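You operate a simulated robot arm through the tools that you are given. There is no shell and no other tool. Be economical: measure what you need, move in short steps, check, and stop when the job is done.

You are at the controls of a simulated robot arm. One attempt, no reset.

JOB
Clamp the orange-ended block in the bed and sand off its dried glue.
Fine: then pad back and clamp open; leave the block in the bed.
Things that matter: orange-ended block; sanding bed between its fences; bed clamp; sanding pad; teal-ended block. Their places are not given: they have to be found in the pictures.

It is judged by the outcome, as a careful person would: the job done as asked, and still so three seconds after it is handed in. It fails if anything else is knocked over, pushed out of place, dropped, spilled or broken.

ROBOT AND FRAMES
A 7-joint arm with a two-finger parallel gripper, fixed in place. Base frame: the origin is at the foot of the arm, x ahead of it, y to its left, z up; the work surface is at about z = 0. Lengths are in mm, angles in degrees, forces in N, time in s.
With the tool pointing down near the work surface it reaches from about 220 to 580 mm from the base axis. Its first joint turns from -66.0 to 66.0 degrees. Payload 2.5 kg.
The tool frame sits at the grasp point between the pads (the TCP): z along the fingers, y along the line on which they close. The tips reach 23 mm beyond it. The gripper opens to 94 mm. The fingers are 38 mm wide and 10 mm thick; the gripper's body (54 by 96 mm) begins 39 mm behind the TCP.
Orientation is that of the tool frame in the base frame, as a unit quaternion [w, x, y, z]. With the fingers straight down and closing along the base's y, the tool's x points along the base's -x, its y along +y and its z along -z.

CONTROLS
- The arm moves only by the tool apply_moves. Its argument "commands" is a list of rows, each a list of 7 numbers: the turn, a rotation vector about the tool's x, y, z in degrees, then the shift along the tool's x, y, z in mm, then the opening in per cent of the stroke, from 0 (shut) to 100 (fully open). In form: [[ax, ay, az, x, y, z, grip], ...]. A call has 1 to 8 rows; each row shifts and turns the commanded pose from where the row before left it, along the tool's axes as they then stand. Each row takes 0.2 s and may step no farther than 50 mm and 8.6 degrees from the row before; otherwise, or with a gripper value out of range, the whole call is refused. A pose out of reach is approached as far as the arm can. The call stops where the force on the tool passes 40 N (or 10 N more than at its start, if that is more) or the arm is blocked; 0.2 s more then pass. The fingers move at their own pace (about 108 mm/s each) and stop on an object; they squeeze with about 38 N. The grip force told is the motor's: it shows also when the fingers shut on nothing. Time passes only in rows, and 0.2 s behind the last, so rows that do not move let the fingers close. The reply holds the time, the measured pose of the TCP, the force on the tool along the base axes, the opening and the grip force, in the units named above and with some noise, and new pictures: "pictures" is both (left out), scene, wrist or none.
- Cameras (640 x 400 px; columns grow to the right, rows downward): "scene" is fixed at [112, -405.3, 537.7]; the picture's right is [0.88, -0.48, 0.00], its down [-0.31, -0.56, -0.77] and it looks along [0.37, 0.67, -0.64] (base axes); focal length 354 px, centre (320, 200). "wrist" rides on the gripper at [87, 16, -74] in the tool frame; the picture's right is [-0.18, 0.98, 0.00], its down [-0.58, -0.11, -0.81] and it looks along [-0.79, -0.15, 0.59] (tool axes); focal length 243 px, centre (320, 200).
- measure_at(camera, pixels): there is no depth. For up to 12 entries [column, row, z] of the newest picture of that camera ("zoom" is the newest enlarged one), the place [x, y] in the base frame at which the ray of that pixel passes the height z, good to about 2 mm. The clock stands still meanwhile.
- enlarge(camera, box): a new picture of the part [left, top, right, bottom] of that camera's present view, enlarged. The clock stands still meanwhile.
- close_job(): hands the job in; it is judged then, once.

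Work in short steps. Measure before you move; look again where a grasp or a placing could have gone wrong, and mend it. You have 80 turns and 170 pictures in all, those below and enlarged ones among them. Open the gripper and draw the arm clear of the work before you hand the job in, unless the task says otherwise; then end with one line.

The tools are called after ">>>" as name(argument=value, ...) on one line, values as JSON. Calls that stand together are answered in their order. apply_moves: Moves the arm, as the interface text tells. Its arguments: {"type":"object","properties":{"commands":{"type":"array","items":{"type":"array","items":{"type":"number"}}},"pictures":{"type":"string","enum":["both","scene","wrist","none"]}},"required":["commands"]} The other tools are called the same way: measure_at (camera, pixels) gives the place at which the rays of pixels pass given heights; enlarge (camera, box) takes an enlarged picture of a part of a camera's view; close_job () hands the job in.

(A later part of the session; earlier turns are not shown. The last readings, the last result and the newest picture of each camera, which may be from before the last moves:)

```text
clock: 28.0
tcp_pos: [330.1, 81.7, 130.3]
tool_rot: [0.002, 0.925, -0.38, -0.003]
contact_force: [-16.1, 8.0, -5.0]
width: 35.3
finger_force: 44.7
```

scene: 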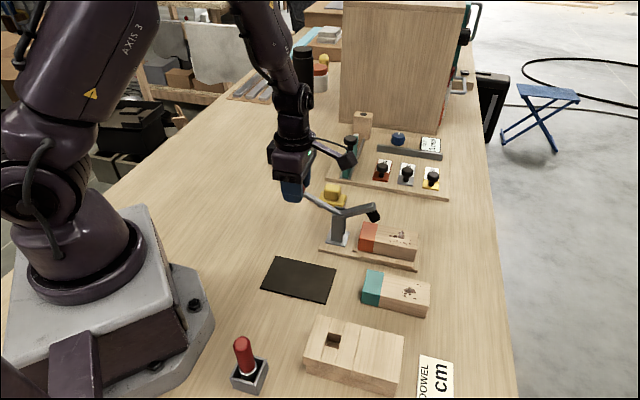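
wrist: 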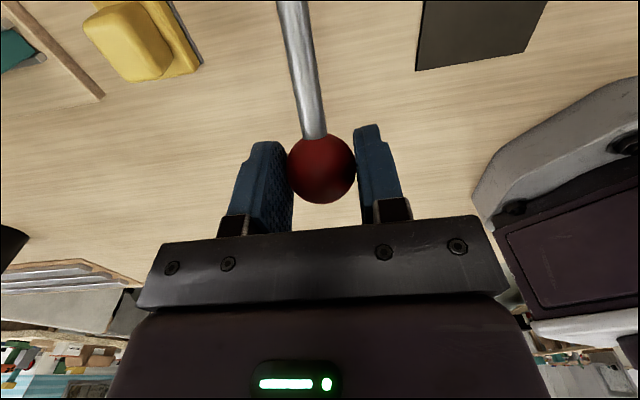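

The lever follows (tip lowered to (373,213)); a 17 N pull along −u means my arc is slightly tight. I go on with less u and more z.

>>> apply_moves(commands=[[0, 0, 0, 4.5, 0, -11.5, 0], [0, 0, 0, 7.5, 0, -11, 0], [0, 0, 0, 0, 0, 0, 0]])

>>> enlarge(camera="scene", box=[280, 160, 420, 270])

```text
clock: 28.8
tcp_pos: [340.1, 70.6, 150.7]
tool_rot: [0.002, 0.924, -0.381, 0.001]
contact_force: [-1.9, -5.9, -17.1]
width: 35.1
finger_force: 44.6
```

scene: 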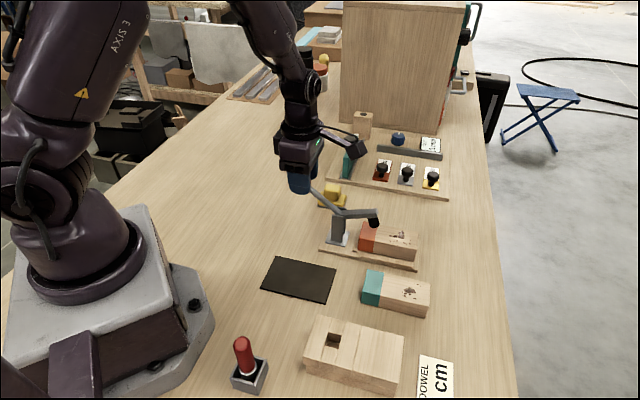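
wrist: 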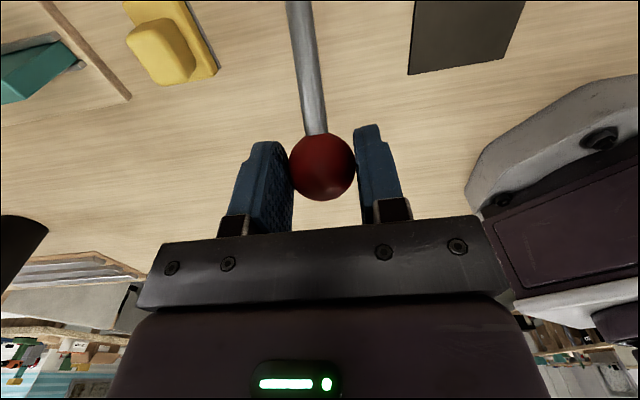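

```text
3.64 times, centred on (350, 215) of scene
```

zoom: 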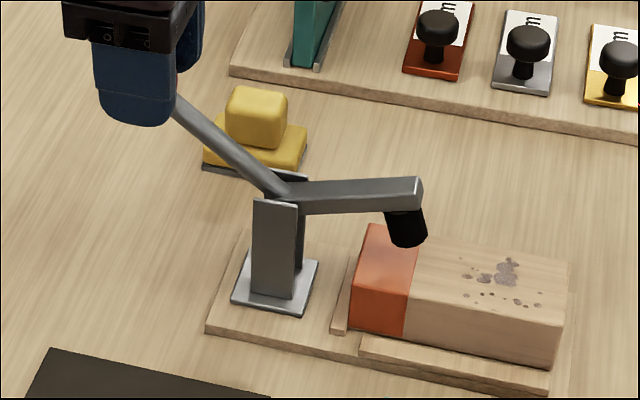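

The arm is now about level and needs roughly 20° more. I continue two 8° steps.

>>> apply_moves(commands=[[0, 0, 0, 9.5, 0, -8.9, 0], [0, 0, 0, 11, 0, -7.3, 0], [0, 0, 0, 0, 0, 0, 0]], pictures="none")

>>> enlarge(camera="scene", box=[280, 160, 420, 270])

```text
clock: 29.6
tcp_pos: [352.7, 57.4, 167.3]
tool_rot: [0.001, 0.925, -0.379, -0.003]
contact_force: [-26.2, 4.1, 9.8]
width: 35.5
finger_force: 45.1
```

```text
3.64 times, centred on (350, 215) of scene
```

zoom: 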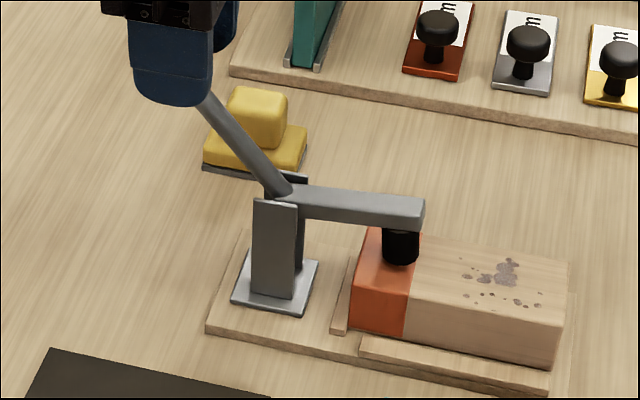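

The tip now stands vertical over the orange end, apparently touching. I press on slightly to see whether it is firm.

>>> apply_moves(commands=[[0, 0, 0, 3.5, 0, -2.5, 0], [0, 0, 0, 0, 0, 0, 0]], pictures="none")

>>> enlarge(camera="scene", box=[330, 200, 400, 260])

```text
clock: 30.2
tcp_pos: [356.8, 54.6, 170.7]
tool_rot: [0.002, 0.925, -0.38, -0.001]
contact_force: [-23.1, 5.0, 6.6]
width: 35.3
finger_force: 45.2
```

```text
6.67 times, centred on (365, 230) of scene
```

zoom: 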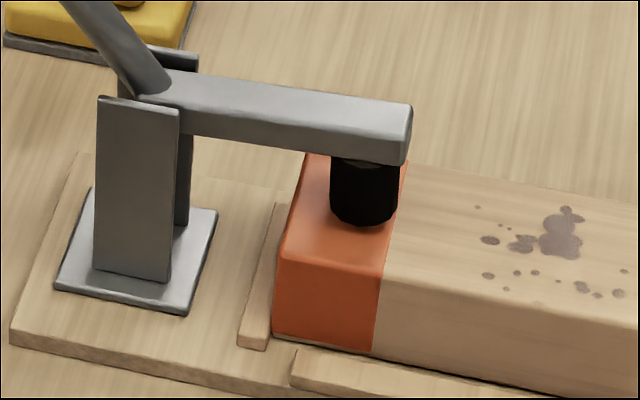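

It still moved on freely, so I continue in small steps.

>>> apply_moves(commands=[[0, 0, 0, 3, 0, -3.5, 0], [0, 0, 0, 3.5, 0, -2, 0], [0, 0, 0, 0, 0, 0, 0]], pictures="none")

>>> enlarge(camera="scene", box=[330, 200, 400, 260])

```text
clock: 31.0
tcp_pos: [361.2, 49.8, 174.4]
tool_rot: [0.001, 0.925, -0.379, -0.003]
contact_force: [-13.0, 6.1, -30.7]
width: 35.2
finger_force: 45.0
```

```text
6.67 times, centred on (365, 230) of scene
```

zoom: 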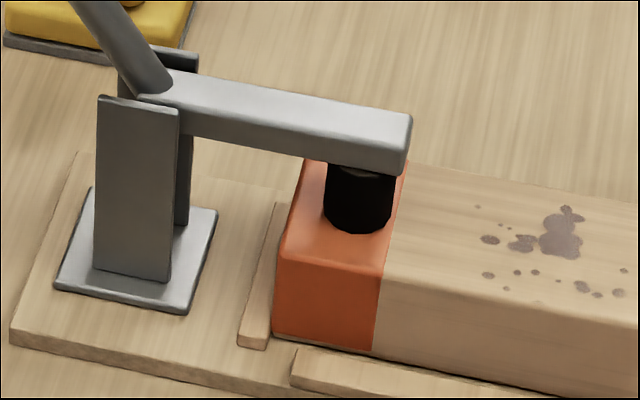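

Resistance rises (about 24 N tangential). I give one more small step, then look.

>>> apply_moves(commands=[[0, 0, 0, 3.5, 0, -0.5, 0], [0, 0, 0, 0, 0, 0, 0]], pictures="none")

>>> enlarge(camera="scene", box=[330, 200, 400, 260])

```text
clock: 31.6
tcp_pos: [362.3, 49.1, 175.7]
tool_rot: [0.001, 0.926, -0.378, -0.004]
contact_force: [-26.0, 19.0, -9.9]
width: 35.5
finger_force: 44.9
```

```text
6.67 times, centred on (365, 230) of scene
```

zoom: 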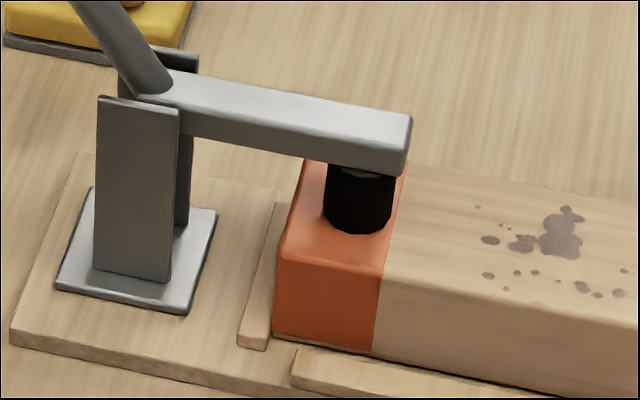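

The tip no longer moves while the force rose to about 33 N: it is pressing on the block. I release the ball and see whether it holds.

>>> apply_moves(commands=[[0, 0, 0, 0, 0, 0, 75], [0, 0, 0, 0, 0, 0, 75], [0, 0, 0, 0, 0, 0, 75], [0, 0, 0, -2, 0, -40, 75], [0, 0, 0, 0, 0, -20, 75], [0, 0, 0, 0, 0, 0, 75]])

>>> enlarge(camera="scene", box=[280, 150, 420, 260])

```text
clock: 33.0
tcp_pos: [363.1, 49.0, 236.4]
tool_rot: [0.0, 0.925, -0.381, 0.0]
contact_force: [0.1, -0.2, -0.3]
width: 70.3
finger_force: 0.1
```

scene: 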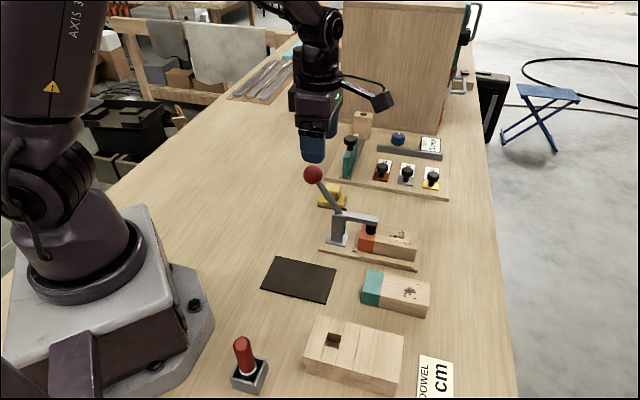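
wrist: 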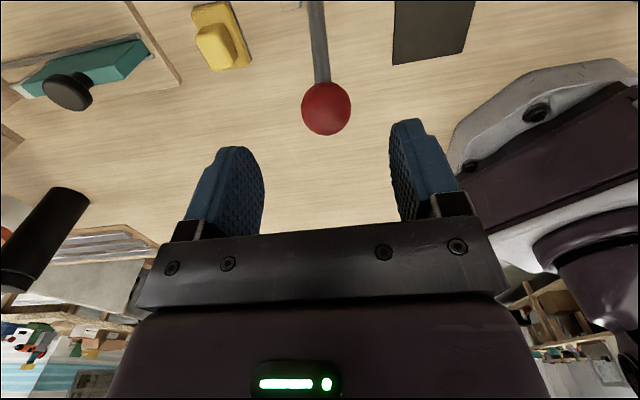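

```text
3.64 times, centred on (350, 205) of scene
```

zoom: 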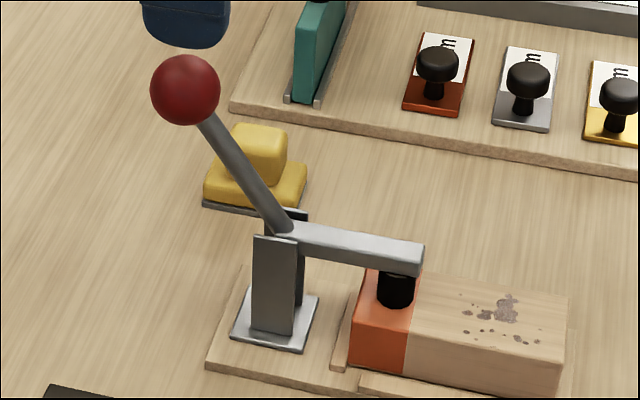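

The clamp stays shut. Now the pad: I enlarge it in the wrist and scene views and measure.

>>> enlarge(camera="wrist", box=[170, 0, 270, 80])

>>> measure_at(camera="wrist", pixels=[[191, 6, 15], [231, 2, 15], [250, 64, 15], [214, 72, 15], [196, 28, 40], [227, 22, 40], [236, 63, 40], [212, 70, 40]])

>>> enlarge(camera="scene", box=[310, 175, 360, 215])

```text
5.00 times, centred on (220, 40) of wrist
```

zoom: 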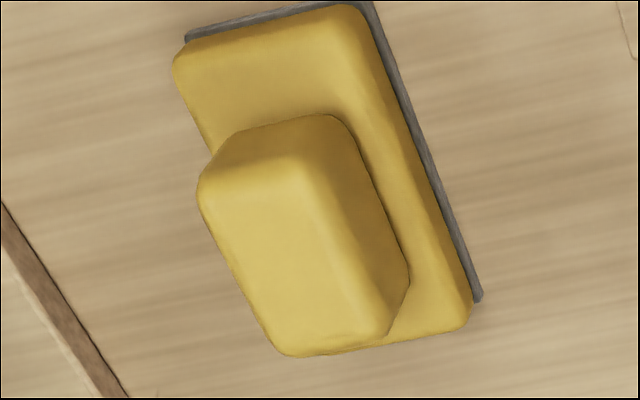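

```text
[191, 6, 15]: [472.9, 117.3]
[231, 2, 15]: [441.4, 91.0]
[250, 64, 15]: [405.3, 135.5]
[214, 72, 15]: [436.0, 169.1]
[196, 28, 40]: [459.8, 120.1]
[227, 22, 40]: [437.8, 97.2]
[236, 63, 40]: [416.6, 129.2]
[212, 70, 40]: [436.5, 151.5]
```

```text
10.00 times, centred on (335, 195) of scene
```

zoom: 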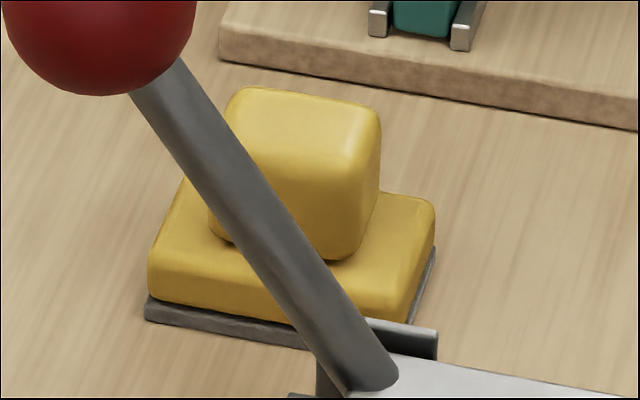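

>>> measure_at(camera="zoom", pixels=[[147, 318, 0], [400, 330, 8], [435, 262, 4], [435, 200, 18], [150, 250, 18], [230, 92, 40], [378, 108, 40], [360, 165, 40], [355, 260, 18], [410, 318, 4]])

>>> apply_moves(commands=[[0, 0, 0, 35, -45, 0, 75], [0, 0, 0, 20, -45, 0, 75], [0, 0, 0, 0, -20, 0, 75], [0, 0, 0, 0, 0, 0, 75]])

```text
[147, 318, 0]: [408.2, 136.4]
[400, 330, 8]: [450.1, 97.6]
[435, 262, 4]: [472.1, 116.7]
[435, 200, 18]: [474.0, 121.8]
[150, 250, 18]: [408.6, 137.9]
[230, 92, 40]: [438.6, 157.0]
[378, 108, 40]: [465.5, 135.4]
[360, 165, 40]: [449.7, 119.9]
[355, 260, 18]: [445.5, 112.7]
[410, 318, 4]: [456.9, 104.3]
```

```text
refused: row 1 steps farther than a row can; nothing moved
```

I move over the pad to look at it from above (steps within limits).

>>> apply_moves(commands=[[0, 0, 0, 0, -40, 0, 75], [0, 0, 0, 0, -40, 0, 75], [0, 0, 0, 0, -30, 0, 75], [0, 0, 0, 0, 0, 0, 75]])

>>> enlarge(camera="wrist", box=[260, 0, 380, 100])

```text
clock: 34.0
tcp_pos: [443.0, 126.9, 238.0]
tool_rot: [0.0, 0.925, -0.381, 0.001]
contact_force: [-1.0, -1.3, 0.2]
width: 70.4
finger_force: 0.1
```

scene: 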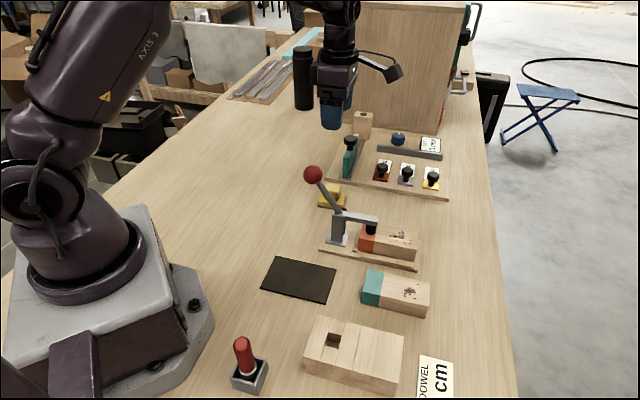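
wrist: 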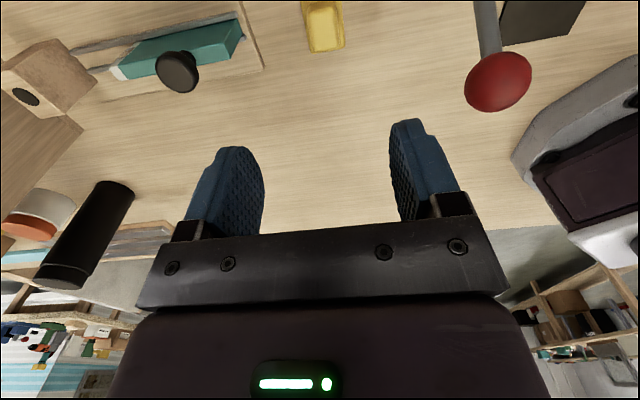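

```text
4.00 times, centred on (320, 50) of wrist
```

zoom: 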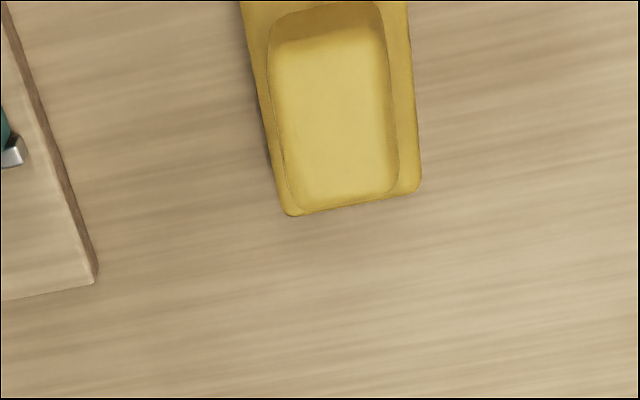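

>>> measure_at(camera="zoom", pixels=[[277, 100, 40], [394, 100, 40], [277, 100, 50], [394, 100, 50], [262, 130, 15], [415, 130, 15], [283, 212, 15], [418, 185, 15], [300, 205, 50], [398, 180, 50], [275, 40, 50], [385, 30, 50]])

```text
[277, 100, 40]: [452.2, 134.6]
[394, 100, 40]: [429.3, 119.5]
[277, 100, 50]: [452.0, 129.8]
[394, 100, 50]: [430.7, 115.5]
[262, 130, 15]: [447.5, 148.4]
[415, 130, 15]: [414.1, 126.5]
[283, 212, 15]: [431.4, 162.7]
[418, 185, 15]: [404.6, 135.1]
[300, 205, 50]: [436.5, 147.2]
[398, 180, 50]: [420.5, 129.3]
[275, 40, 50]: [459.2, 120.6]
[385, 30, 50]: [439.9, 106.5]
```

The pad is about 60×40 mm, centred at u≈220.5, v≈402 (x 440, y 128); its handle is 27 mm wide and about 48 mm high. I descend to z≈100 first.

>>> apply_moves(commands=[[0, 0, 0, -3, 0.8, 45, 75], [0, 0, 0, 0, 0, 45, 75], [0, 0, 0, 0, 0, 45, 70], [0, 0, 0, 0, 0, 0, 70]])

```text
clock: 35.0
tcp_pos: [440.6, 128.2, 102.3]
tool_rot: [0.0, 0.924, -0.382, 0.001]
contact_force: [0.0, -0.6, 0.2]
width: 65.6
finger_force: 0.0
```

scene: 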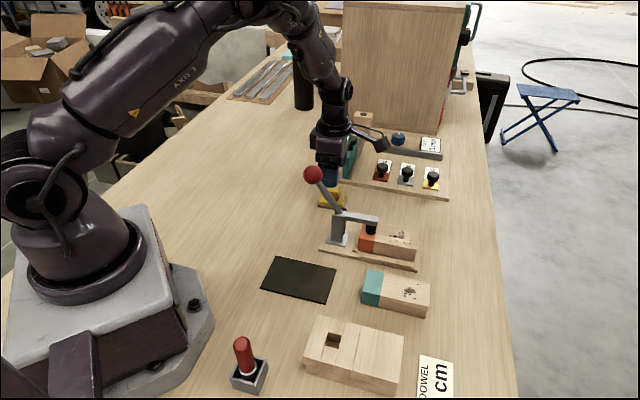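
wrist: 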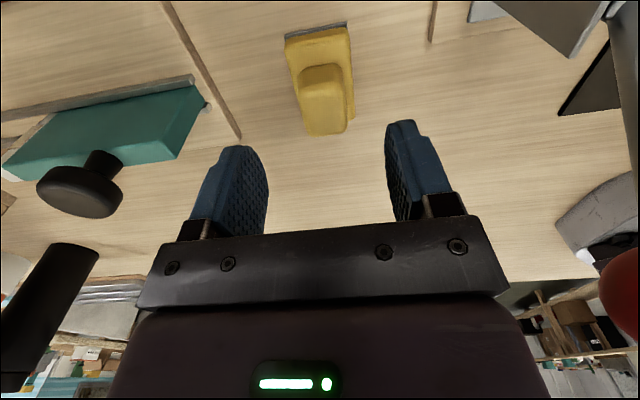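

Handle centred. Down to z≈47 and close on it.

>>> apply_moves(commands=[[0, 0, 0, 0, 0, 30, 60], [0, 0, 0, 0, 0, 22, 60], [0, 0, 0, 0, 0, 2.5, 60], [0, 0, 0, 0, 0, 0, 60]])

>>> enlarge(camera="scene", box=[290, 150, 370, 215])

```text
clock: 36.0
tcp_pos: [439.8, 130.1, 46.7]
tool_rot: [0.0, 0.925, -0.381, 0.0]
contact_force: [0.2, 0.0, 0.2]
width: 56.7
finger_force: 0.0
```

scene: 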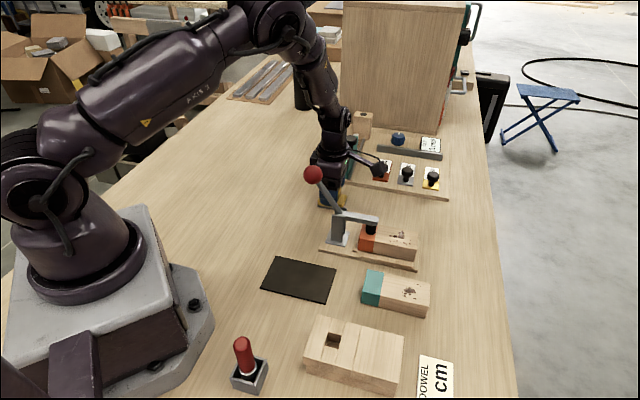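
wrist: 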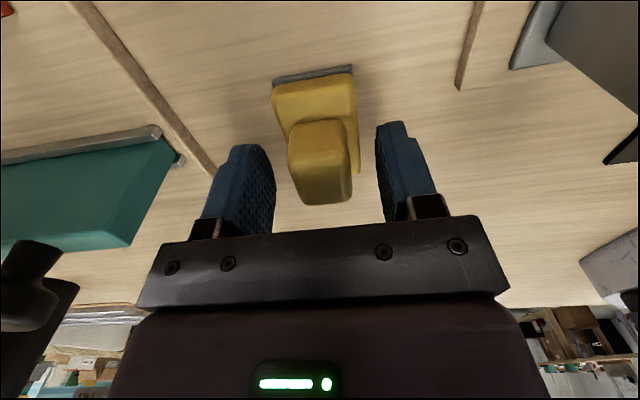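

```text
6.15 times, centred on (330, 182) of scene
```

zoom: 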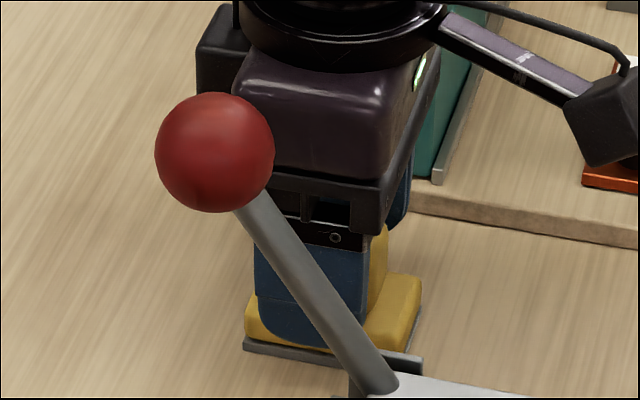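

Well placed; pick pose is (439.8, 130.1, 46.7). I close and lift straight up to z≈140.

>>> apply_moves(commands=[[0, 0, 0, 0, 0, 0, 0], [0, 0, 0, 0, 0, 0, 0], [0, 0, 0, 0, 0, 0, 0], [0, 0, 0, 0, 0, -15, 0], [0, 0, 0, 0, 0, -40, 0], [0, 0, 0, 0, 0, -45, 0], [0, 0, 0, 0, 0, 0, 0]])

>>> enlarge(camera="scene", box=[320, 190, 440, 280])

```text
clock: 37.6
tcp_pos: [440.0, 127.8, 146.7]
tool_rot: [-0.001, 0.925, -0.381, 0.0]
contact_force: [1.2, -0.4, -0.3]
width: 27.5
finger_force: 37.8
```

scene: 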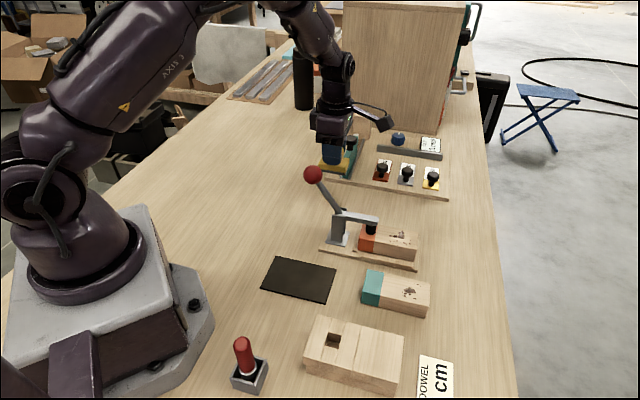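
wrist: 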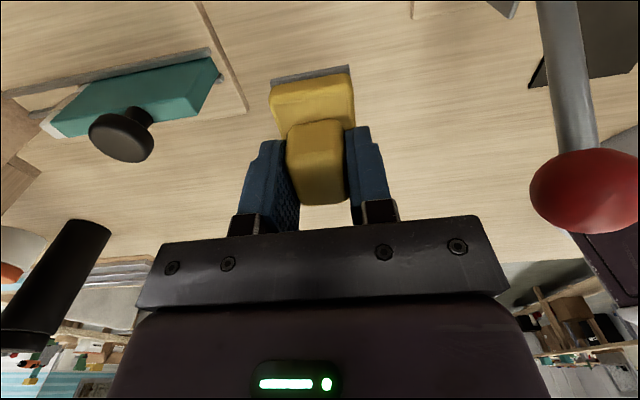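

```text
4.44 times, centred on (380, 235) of scene
```

zoom: 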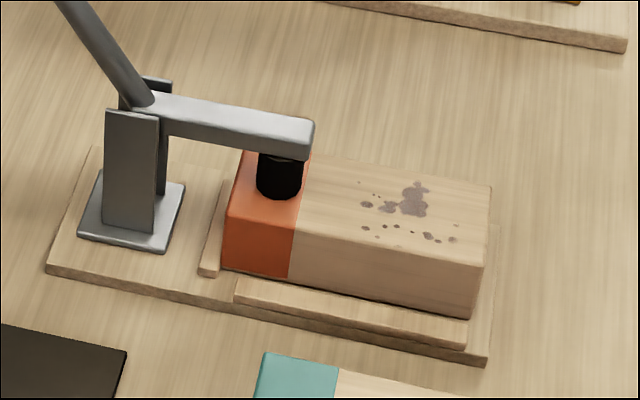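

Pad held (27.5 mm). I measure the glue spots, block top corners and clamp tip.

>>> measure_at(camera="zoom", pixels=[[362, 227, 38], [368, 204, 38], [358, 182, 38], [420, 182, 38], [455, 225, 38], [450, 243, 38], [415, 213, 38], [226, 215, 38], [483, 262, 38], [491, 186, 38], [303, 185, 40], [314, 140, 75]])

```text
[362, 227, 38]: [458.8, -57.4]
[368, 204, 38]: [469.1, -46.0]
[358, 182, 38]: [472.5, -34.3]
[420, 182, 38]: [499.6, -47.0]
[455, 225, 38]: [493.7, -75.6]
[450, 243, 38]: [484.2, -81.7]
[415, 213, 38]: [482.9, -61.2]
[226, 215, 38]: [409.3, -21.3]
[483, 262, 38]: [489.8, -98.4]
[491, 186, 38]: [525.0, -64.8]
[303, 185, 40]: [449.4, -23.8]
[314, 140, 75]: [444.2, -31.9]
```

Glue spans u≈357–403, v≈280–318; the clamp tip ends at u≈336. I carry the pad to u=385, v=292 (along u first to pass the ball).

>>> apply_moves(commands=[[0, 0, 0, 41, 0, 0, 0], [0, 0, 0, 41, 0, 0, 0], [0, 0, 0, 41, 0, 0, 0], [0, 0, 0, 41, 0, 0, 0], [0, 0, 0, 0, 40, 0, 0], [0, 0, 0, 0, 40, 0, 0], [0, 0, 0, 0, 29, 0, 0], [0, 0, 0, 0, 0, 0, 0]])

>>> enlarge(camera="scene", box=[320, 160, 460, 265])

```text
clock: 39.4
tcp_pos: [477.4, -64.2, 146.3]
tool_rot: [0.0, 0.925, -0.38, 0.0]
contact_force: [-0.6, -0.5, -0.1]
width: 27.3
finger_force: 38.1
```

scene: 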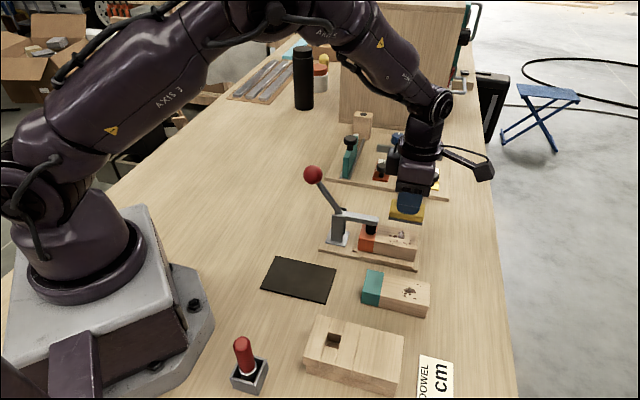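
wrist: 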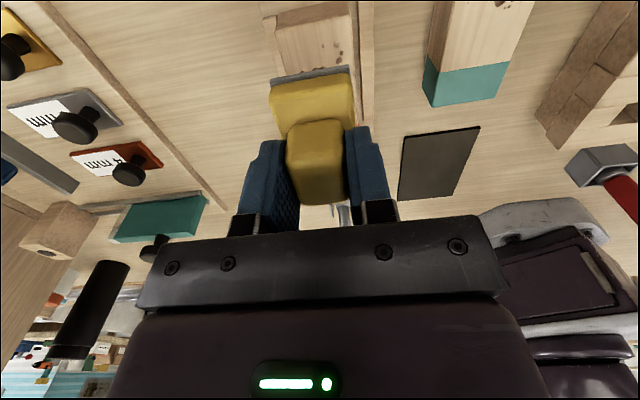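

```text
3.81 times, centred on (390, 212) of scene
```

zoom: 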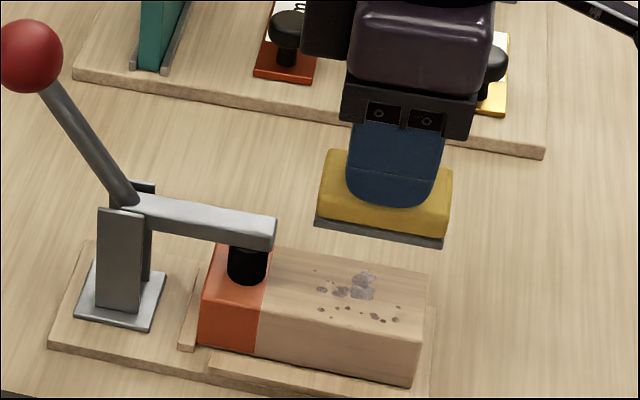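

Pad and block are lined up (both about columns 270–355 in the wrist view). I lower to z≈98, then feel for contact.

>>> apply_moves(commands=[[0, 0, 0, 0, 0, 28, 0], [0, 0, 0, 0, 0, 18, 0], [0, 0, 0, 0, 0, 3, 0], [0, 0, 0, 0, 0, 3, 0], [0, 0, 0, 0, 0, 0, 0]], pictures="none")

>>> enlarge(camera="scene", box=[340, 190, 440, 265])

```text
clock: 40.6
tcp_pos: [478.7, -65.0, 95.4]
tool_rot: [0.0, 0.924, -0.381, -0.001]
contact_force: [0.6, 0.3, -1.1]
width: 27.0
finger_force: 38.6
```

```text
5.33 times, centred on (390, 228) of scene
```

zoom: 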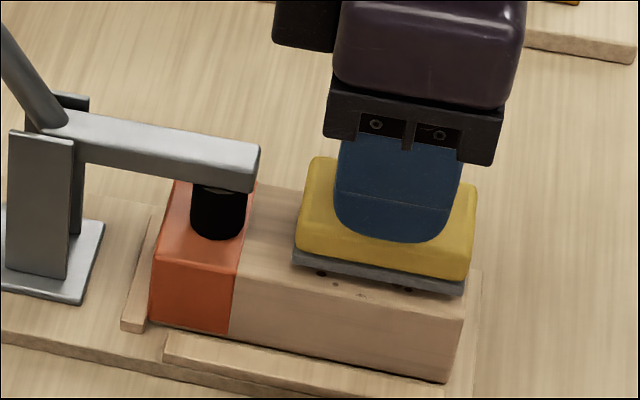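

Close above the block. I go on in 1.5 mm steps watching the force.

>>> apply_moves(commands=[[0, 0, 0, 0, 0, 2, 0], [0, 0, 0, 0, 0, 2, 0], [0, 0, 0, 0, 0, 1.5, 0], [0, 0, 0, 0, 0, 0, 0]], pictures="none")

>>> apply_moves(commands=[[0, 0, 0, 0, 0, 1.5, 0], [0, 0, 0, 0, 0, 0, 0]], pictures="none")

```text
clock: 41.6
tcp_pos: [478.1, -65.3, 90.1]
tool_rot: [0.0, 0.925, -0.381, 0.0]
contact_force: [0.0, -0.2, 2.3]
width: 27.3
finger_force: 38.2
```

```text
clock: 42.2
tcp_pos: [478.0, -64.9, 90.2]
tool_rot: [0.0, 0.924, -0.381, 0.002]
contact_force: [-6.5, -0.2, 23.4]
width: 27.3
finger_force: 37.7
```

Contact at z≈90 with 23 N. I ease slightly and start rubbing back and forth along u.

>>> apply_moves(commands=[[0, 0, 0, -5, 0, -0.5, 0], [0, 0, 0, -4, 0, 0, 0], [0, 0, 0, 7, 0, 0, 0], [0, 0, 0, 7, 0, 0, 0], [0, 0, 0, 6, 0, 0, 0], [0, 0, 0, -7, 0, 0, 0], [0, 0, 0, -7, 0, 0, 0], [0, 0, 0, -6, 0, 0, 0]], pictures="scene")

```text
clock: 44.0
tcp_pos: [473.3, -59.5, 88.4]
tool_rot: [0.0, 0.924, -0.382, 0.002]
contact_force: [3.8, -7.4, 21.5]
width: 27.2
finger_force: 37.5
```

scene: 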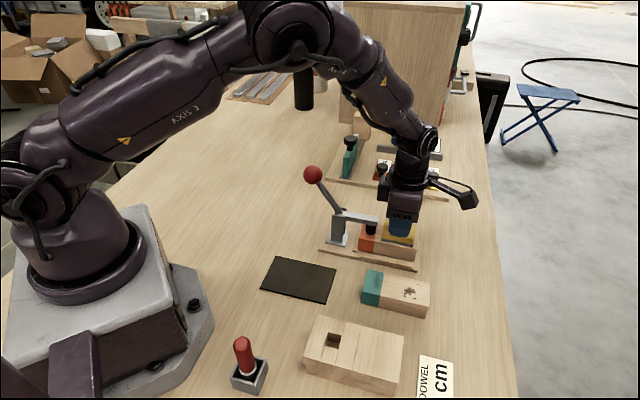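

Force is steady. I repeat the strokes at v≈285 and v≈300.

>>> apply_moves(commands=[[0, 0, 0, 0, 8, 0, 0], [0, 0, 0, 7, 0, 0, 0], [0, 0, 0, 7, 0, 0, 0], [0, 0, 0, 6, 0, 0, 0], [0, 0, 0, -7, 0, 0, 0], [0, 0, 0, -7, 0, 0, 0], [0, 0, 0, -6, 0, 0, 0], [0, 0, 0, 0, -8, 0, 0]], pictures="none")

>>> apply_moves(commands=[[0, 0, 0, 0, -8, 0, 0], [0, 0, 0, 7, 0, 0, 0], [0, 0, 0, 7, 0, 0, 0], [0, 0, 0, 6, 0, 0, 0], [0, 0, 0, -7, 0, 0, 0], [0, 0, 0, -7, 0, 0, 0], [0, 0, 0, -6, 0, 0, 0], [0, 0, 0, 0, 8, 0, 0]], pictures="none")

>>> apply_moves(commands=[[0, 0, 0, 10, 0, -15, 0], [0, 0, 0, 30, 0, -35, 0], [0, 0, 0, 30, 0, -10, 0], [0, 0, 0, 0, 0, 0, 0]])

>>> enlarge(camera="scene", box=[340, 190, 440, 265])

```text
clock: 45.8
tcp_pos: [471.0, -60.6, 88.5]
tool_rot: [0.001, 0.925, -0.381, 0.0]
contact_force: [-6.4, -7.0, 24.1]
width: 27.2
finger_force: 38.3
```

```text
clock: 47.6
tcp_pos: [471.8, -56.7, 89.7]
tool_rot: [-0.001, 0.925, -0.381, -0.001]
contact_force: [2.6, 4.1, 10.6]
width: 27.8
finger_force: 38.1
```

```text
clock: 48.6
tcp_pos: [519.3, -106.5, 149.7]
tool_rot: [0.0, 0.925, -0.38, 0.0]
contact_force: [-0.6, 0.0, -0.8]
width: 27.4
finger_force: 38.0
```

scene: 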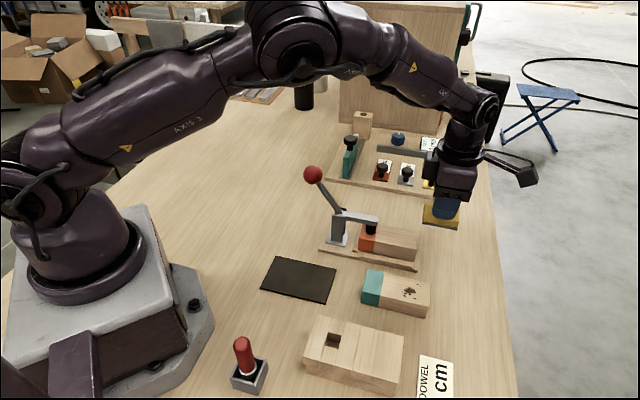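
wrist: 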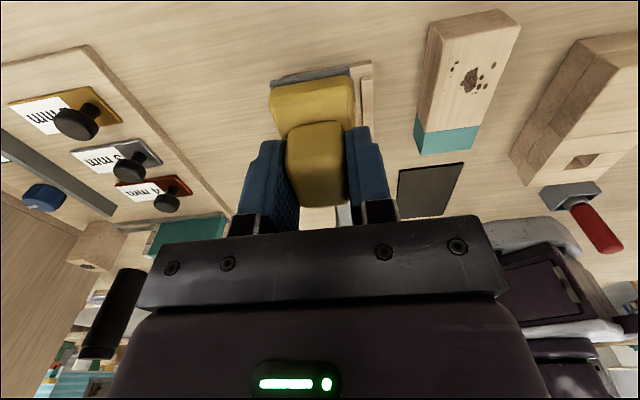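

```text
5.33 times, centred on (390, 228) of scene
```

zoom: 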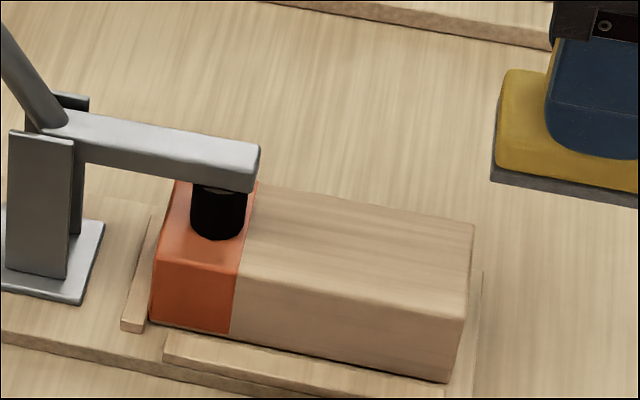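

The block's top is clean. I carry the pad back the way it came, to above its place (440,129).

>>> apply_moves(commands=[[0, 0, 0, -30, 0, 0, 0], [0, 0, 0, -28, 0, 0, 0], [0, 0, 0, 0, -40, 0, 0], [0, 0, 0, 0, -40, 0, 0], [0, 0, 0, 0, -30, 0, 0], [0, 0, 0, -41, 0, 0, 0], [0, 0, 0, -41, 0, 0, 0], [0, 0, 0, -41, 0, 0, 0]], pictures="none")

>>> apply_moves(commands=[[0, 0, 0, -41, 0, 0, 0], [0, 0, 0, 0, 0, 0, 0], [0, 0, 0, 0, 0, 0, 0]], pictures="both")

```text
clock: 50.4
tcp_pos: [469.3, 96.2, 149.4]
tool_rot: [0.0, 0.925, -0.381, 0.001]
contact_force: [0.0, 0.0, -1.5]
width: 27.5
finger_force: 38.0
```

```text
clock: 51.2
tcp_pos: [438.8, 127.1, 149.5]
tool_rot: [0.0, 0.925, -0.381, 0.0]
contact_force: [0.2, -0.4, -1.1]
width: 27.6
finger_force: 37.5
```

scene: 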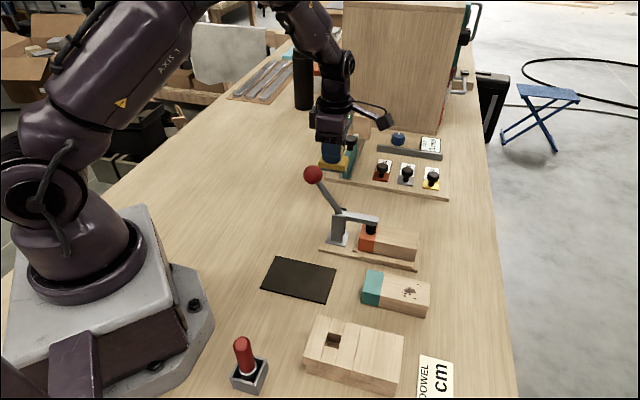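
wrist: 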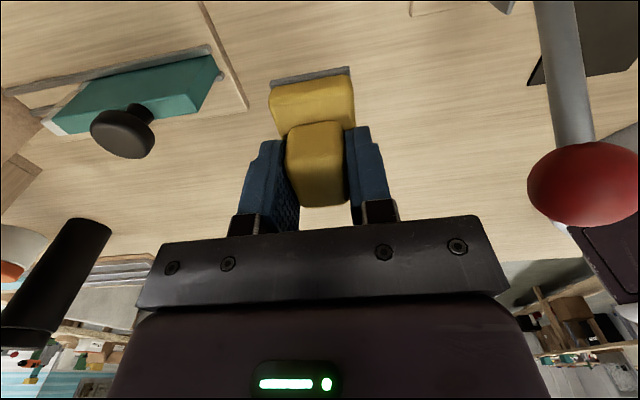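

Over its place, needing about 2 mm in v. I lower to near the table and feel for contact.

>>> apply_moves(commands=[[0, 0, 0, 0, -1.6, 45, 0], [0, 0, 0, 0, 0, 40, 0], [0, 0, 0, 0, 0, 14, 0], [0, 0, 0, 0, 0, 0, 0]], pictures="none")

>>> apply_moves(commands=[[0, 0, 0, 0, 0, 1.5, 0], [0, 0, 0, 0, 0, 1.5, 0], [0, 0, 0, 0, 0, 0, 0]], pictures="none")

```text
clock: 52.2
tcp_pos: [440.9, 127.9, 50.0]
tool_rot: [0.0, 0.924, -0.382, 0.0]
contact_force: [0.4, 0.7, -0.9]
width: 27.4
finger_force: 37.8
```

```text
clock: 53.0
tcp_pos: [442.3, 127.7, 47.9]
tool_rot: [0.0, 0.925, -0.381, 0.0]
contact_force: [0.1, -0.3, -1.1]
width: 27.4
finger_force: 38.3
```

>>> apply_moves(commands=[[0, 0, 0, 0, 0, 1, 0], [0, 0, 0, 0, 0, 0.7, 0], [0, 0, 0, 0, 0, 0, 0]], pictures="none")

```text
clock: 53.8
tcp_pos: [442.5, 128.4, 44.8]
tool_rot: [0.001, 0.925, -0.381, 0.0]
contact_force: [-1.1, 0.3, 2.2]
width: 27.3
finger_force: 38.1
```

Light contact: the pad stands on the table. I open and rise.

>>> apply_moves(commands=[[0, 0, 0, 0, 0, 0, 60], [0, 0, 0, 0, 0, 0, 60], [0, 0, 0, 0, 0, -30, 60], [0, 0, 0, 0, 0, -45, 60], [0, 0, 0, 0, 0, -45, 60], [0, 0, 0, 0, 0, -45, 60], [0, 0, 0, 0, 0, -30, 75], [0, 0, 0, 0, 0, 0, 75]])

>>> enlarge(camera="scene", box=[280, 150, 420, 260])

```text
clock: 55.6
tcp_pos: [441.0, 127.4, 239.2]
tool_rot: [-0.001, 0.925, -0.38, 0.001]
contact_force: [0.5, -0.7, 0.0]
width: 70.6
finger_force: 0.0
```

scene: 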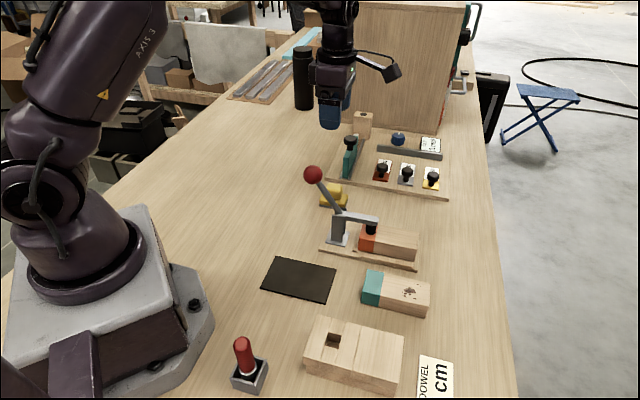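
wrist: 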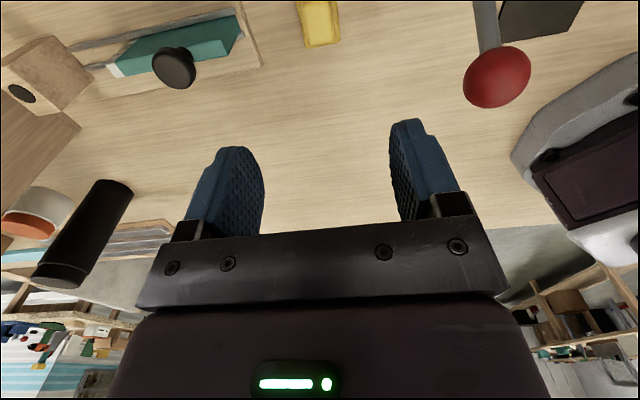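

```text
3.64 times, centred on (350, 205) of scene
```

zoom: 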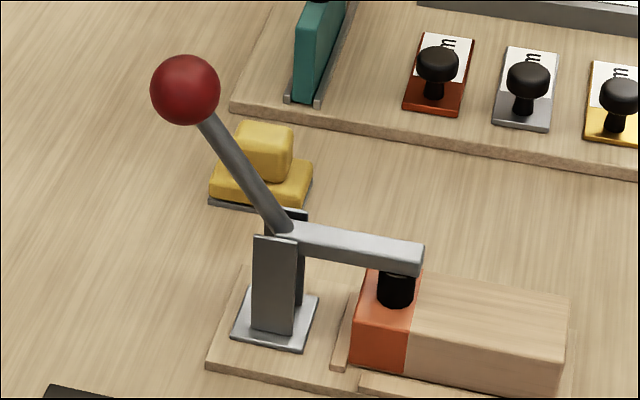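

The pad is back within about 2 mm. Now the clamp: I go over the ball (about (362,49,175)) and look.

>>> apply_moves(commands=[[0, 0, 0, 0, 40, 0, 75], [0, 0, 0, 0, 40, 0, 75], [0, 0, 0, 0, 31, 0, 75], [0, 0, 0, 0, 0, 0, 75]], pictures="wrist")

>>> measure_at(camera="scene", pixels=[[313, 175, 170], [313, 175, 175], [313, 175, 180]])

```text
clock: 56.6
tcp_pos: [362.2, 48.3, 238.0]
tool_rot: [-0.001, 0.925, -0.38, 0.0]
contact_force: [0.1, 0.2, -0.5]
width: 70.7
finger_force: 0.1
```

wrist: 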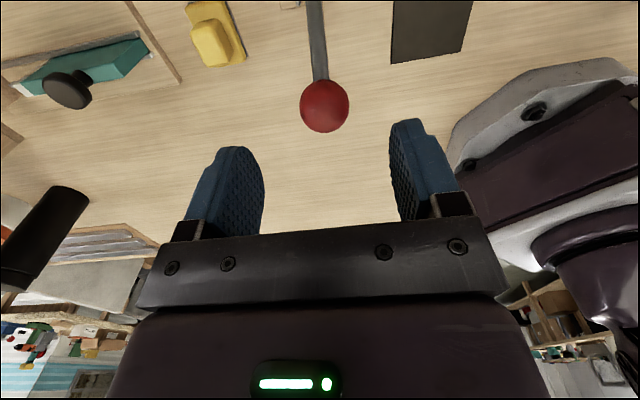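

```text
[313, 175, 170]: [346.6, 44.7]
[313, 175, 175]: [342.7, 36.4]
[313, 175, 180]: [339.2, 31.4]
```

>>> measure_at(camera="wrist", pixels=[[325, 106, 155], [325, 106, 160], [325, 106, 165], [325, 106, 170]])

>>> measure_at(camera="scene", pixels=[[313, 175, 155], [313, 175, 160], [313, 175, 165]])

```text
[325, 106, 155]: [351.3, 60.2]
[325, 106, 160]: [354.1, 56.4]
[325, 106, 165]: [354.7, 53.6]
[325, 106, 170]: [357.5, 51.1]
```

```text
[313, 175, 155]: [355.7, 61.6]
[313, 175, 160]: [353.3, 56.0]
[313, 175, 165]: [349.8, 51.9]
```

Both views agree: ball at about (354,56,160). I go to it, grip, and check.

>>> apply_moves(commands=[[0, 0, 0, -11.5, 0.3, 0, 75], [0, 0, 0, 0, 0, 40, 75], [0, 0, 0, 0, 0, 38, 75], [0, 0, 0, 0, 0, 0, 75], [0, 0, 0, 0, 0, 0, 0], [0, 0, 0, 0, 0, 0, 0], [0, 0, 0, 0, 0, 0, 0]])

```text
clock: 58.2
tcp_pos: [354.4, 56.8, 161.2]
tool_rot: [0.002, 0.925, -0.381, -0.001]
contact_force: [-9.5, -9.6, -2.6]
width: 35.6
finger_force: 44.7
```

scene: 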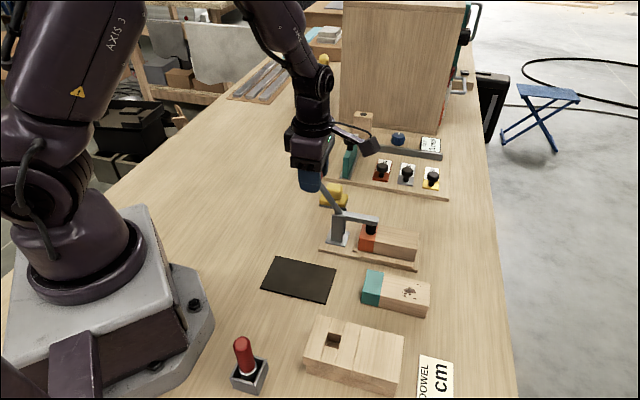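
wrist: 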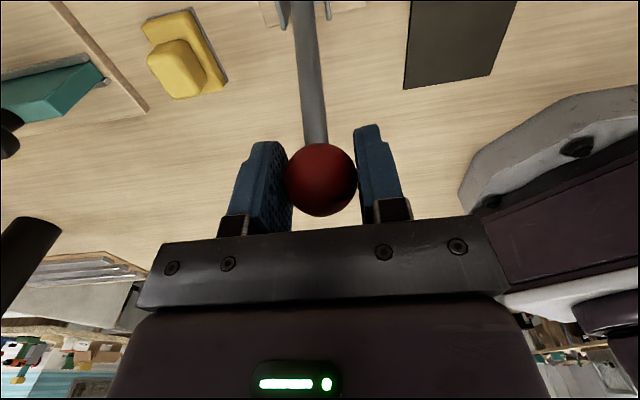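

Ball gripped. I swing it back along the arc, first three steps.

>>> apply_moves(commands=[[0, 0, 0, -5, 1, 3.5, 0], [0, 0, 0, -6, 0, 4, 0], [0, 0, 0, -9.6, 0, 9.2, 0], [0, 0, 0, 0, 0, 0, 0]], pictures="none")

>>> enlarge(camera="scene", box=[280, 150, 420, 260])

```text
clock: 59.2
tcp_pos: [340.7, 69.3, 144.7]
tool_rot: [0.002, 0.924, -0.381, 0.001]
contact_force: [-4.8, -21.7, 6.4]
width: 35.3
finger_force: 44.9
```

```text
3.64 times, centred on (350, 205) of scene
```

zoom: 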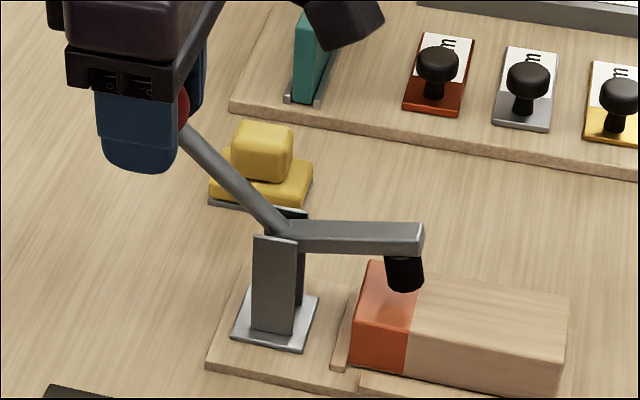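

The clamp tip has left the block, which stays put. I continue the arc with a small v correction.

>>> apply_moves(commands=[[0, 0, 0, -8.2, 1, 10.4, 0], [0, 0, 0, -6.6, 0, 11.5, 0], [0, 0, 0, 0, 0, 0, 0]], pictures="none")

>>> apply_moves(commands=[[0, 0, 0, -5, 0, 12.2, 0], [0, 0, 0, -3.3, 0, 12.9, 0], [0, 0, 0, 0, 0, 0, 0]], pictures="scene")

>>> enlarge(camera="scene", box=[280, 150, 420, 260])

```text
clock: 60.0
tcp_pos: [328.8, 80.7, 125.3]
tool_rot: [0.0, 0.925, -0.38, 0.0]
contact_force: [-5.5, -8.7, 12.3]
width: 35.2
finger_force: 44.7
```

```text
clock: 60.8
tcp_pos: [322.5, 87.8, 97.8]
tool_rot: [-0.002, 0.925, -0.379, 0.0]
contact_force: [-5.5, 6.9, 13.9]
width: 35.3
finger_force: 45.1
```

scene: 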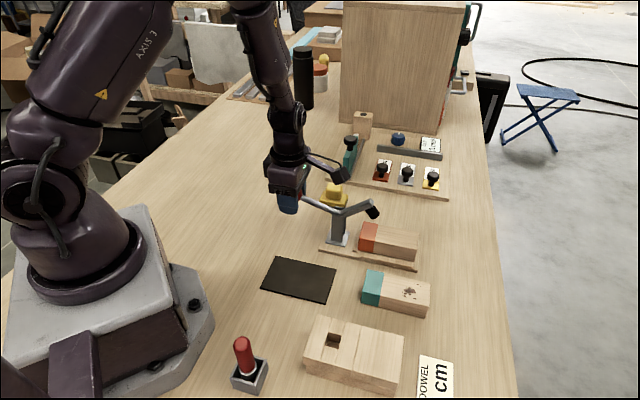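

```text
3.64 times, centred on (350, 205) of scene
```

zoom: 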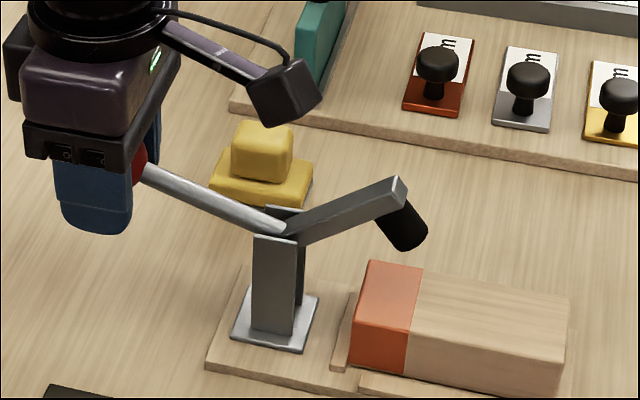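

A last bit down to its original open stance (ball z≈88).

>>> apply_moves(commands=[[0, 0, 0, -1, 0, 5, 0], [0, 0, 0, -0.5, 0, 5, 0], [0, 0, 0, 0, 0, 0, 0]], pictures="none")

>>> enlarge(camera="scene", box=[280, 175, 440, 275])

```text
clock: 61.6
tcp_pos: [323.1, 88.0, 88.0]
tool_rot: [-0.002, 0.925, -0.379, -0.001]
contact_force: [-6.8, 18.3, 12.7]
width: 35.4
finger_force: 44.6
```

```text
4.00 times, centred on (360, 225) of scene
```

zoom: 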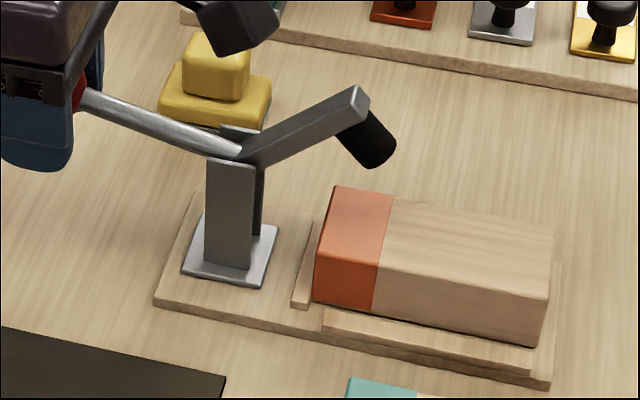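

Originally the elbow was at (345,77); now (358,88), so a few degrees remain. I go on down until it matches.

>>> apply_moves(commands=[[0, 0, 0, -1, 0, 5, 0], [0, 0, 0, 0, 0, 5, 0], [0, 0, 0, 0, 0, 0, 0]], pictures="none")

>>> enlarge(camera="scene", box=[280, 175, 440, 275])

```text
clock: 62.4
tcp_pos: [322.1, 88.0, 79.5]
tool_rot: [0.0, 0.925, -0.38, 0.0]
contact_force: [-3.5, 15.6, 13.5]
width: 35.9
finger_force: 45.3
```

```text
4.00 times, centred on (360, 225) of scene
```

zoom: 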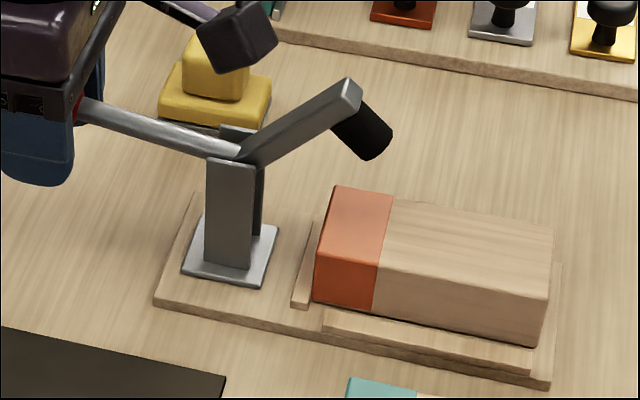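

Almost there; another 5 mm, then release and rise.

>>> apply_moves(commands=[[0, 0, 0, 0, 0, 5, 0], [0, 0, 0, 0, 0, 2, 0], [0, 0, 0, 0, 0, 0, 0]], pictures="none")

>>> enlarge(camera="scene", box=[280, 175, 440, 275])

```text
clock: 63.2
tcp_pos: [323.0, 88.5, 73.7]
tool_rot: [0.0, 0.924, -0.382, 0.001]
contact_force: [-5.8, 9.2, 30.5]
width: 35.8
finger_force: 44.7
```

```text
4.00 times, centred on (360, 225) of scene
```

zoom: 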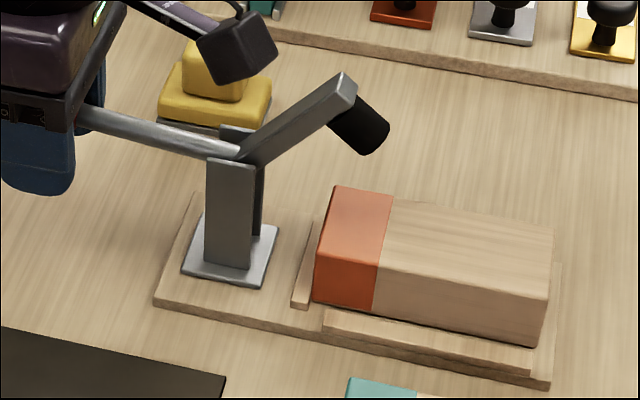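

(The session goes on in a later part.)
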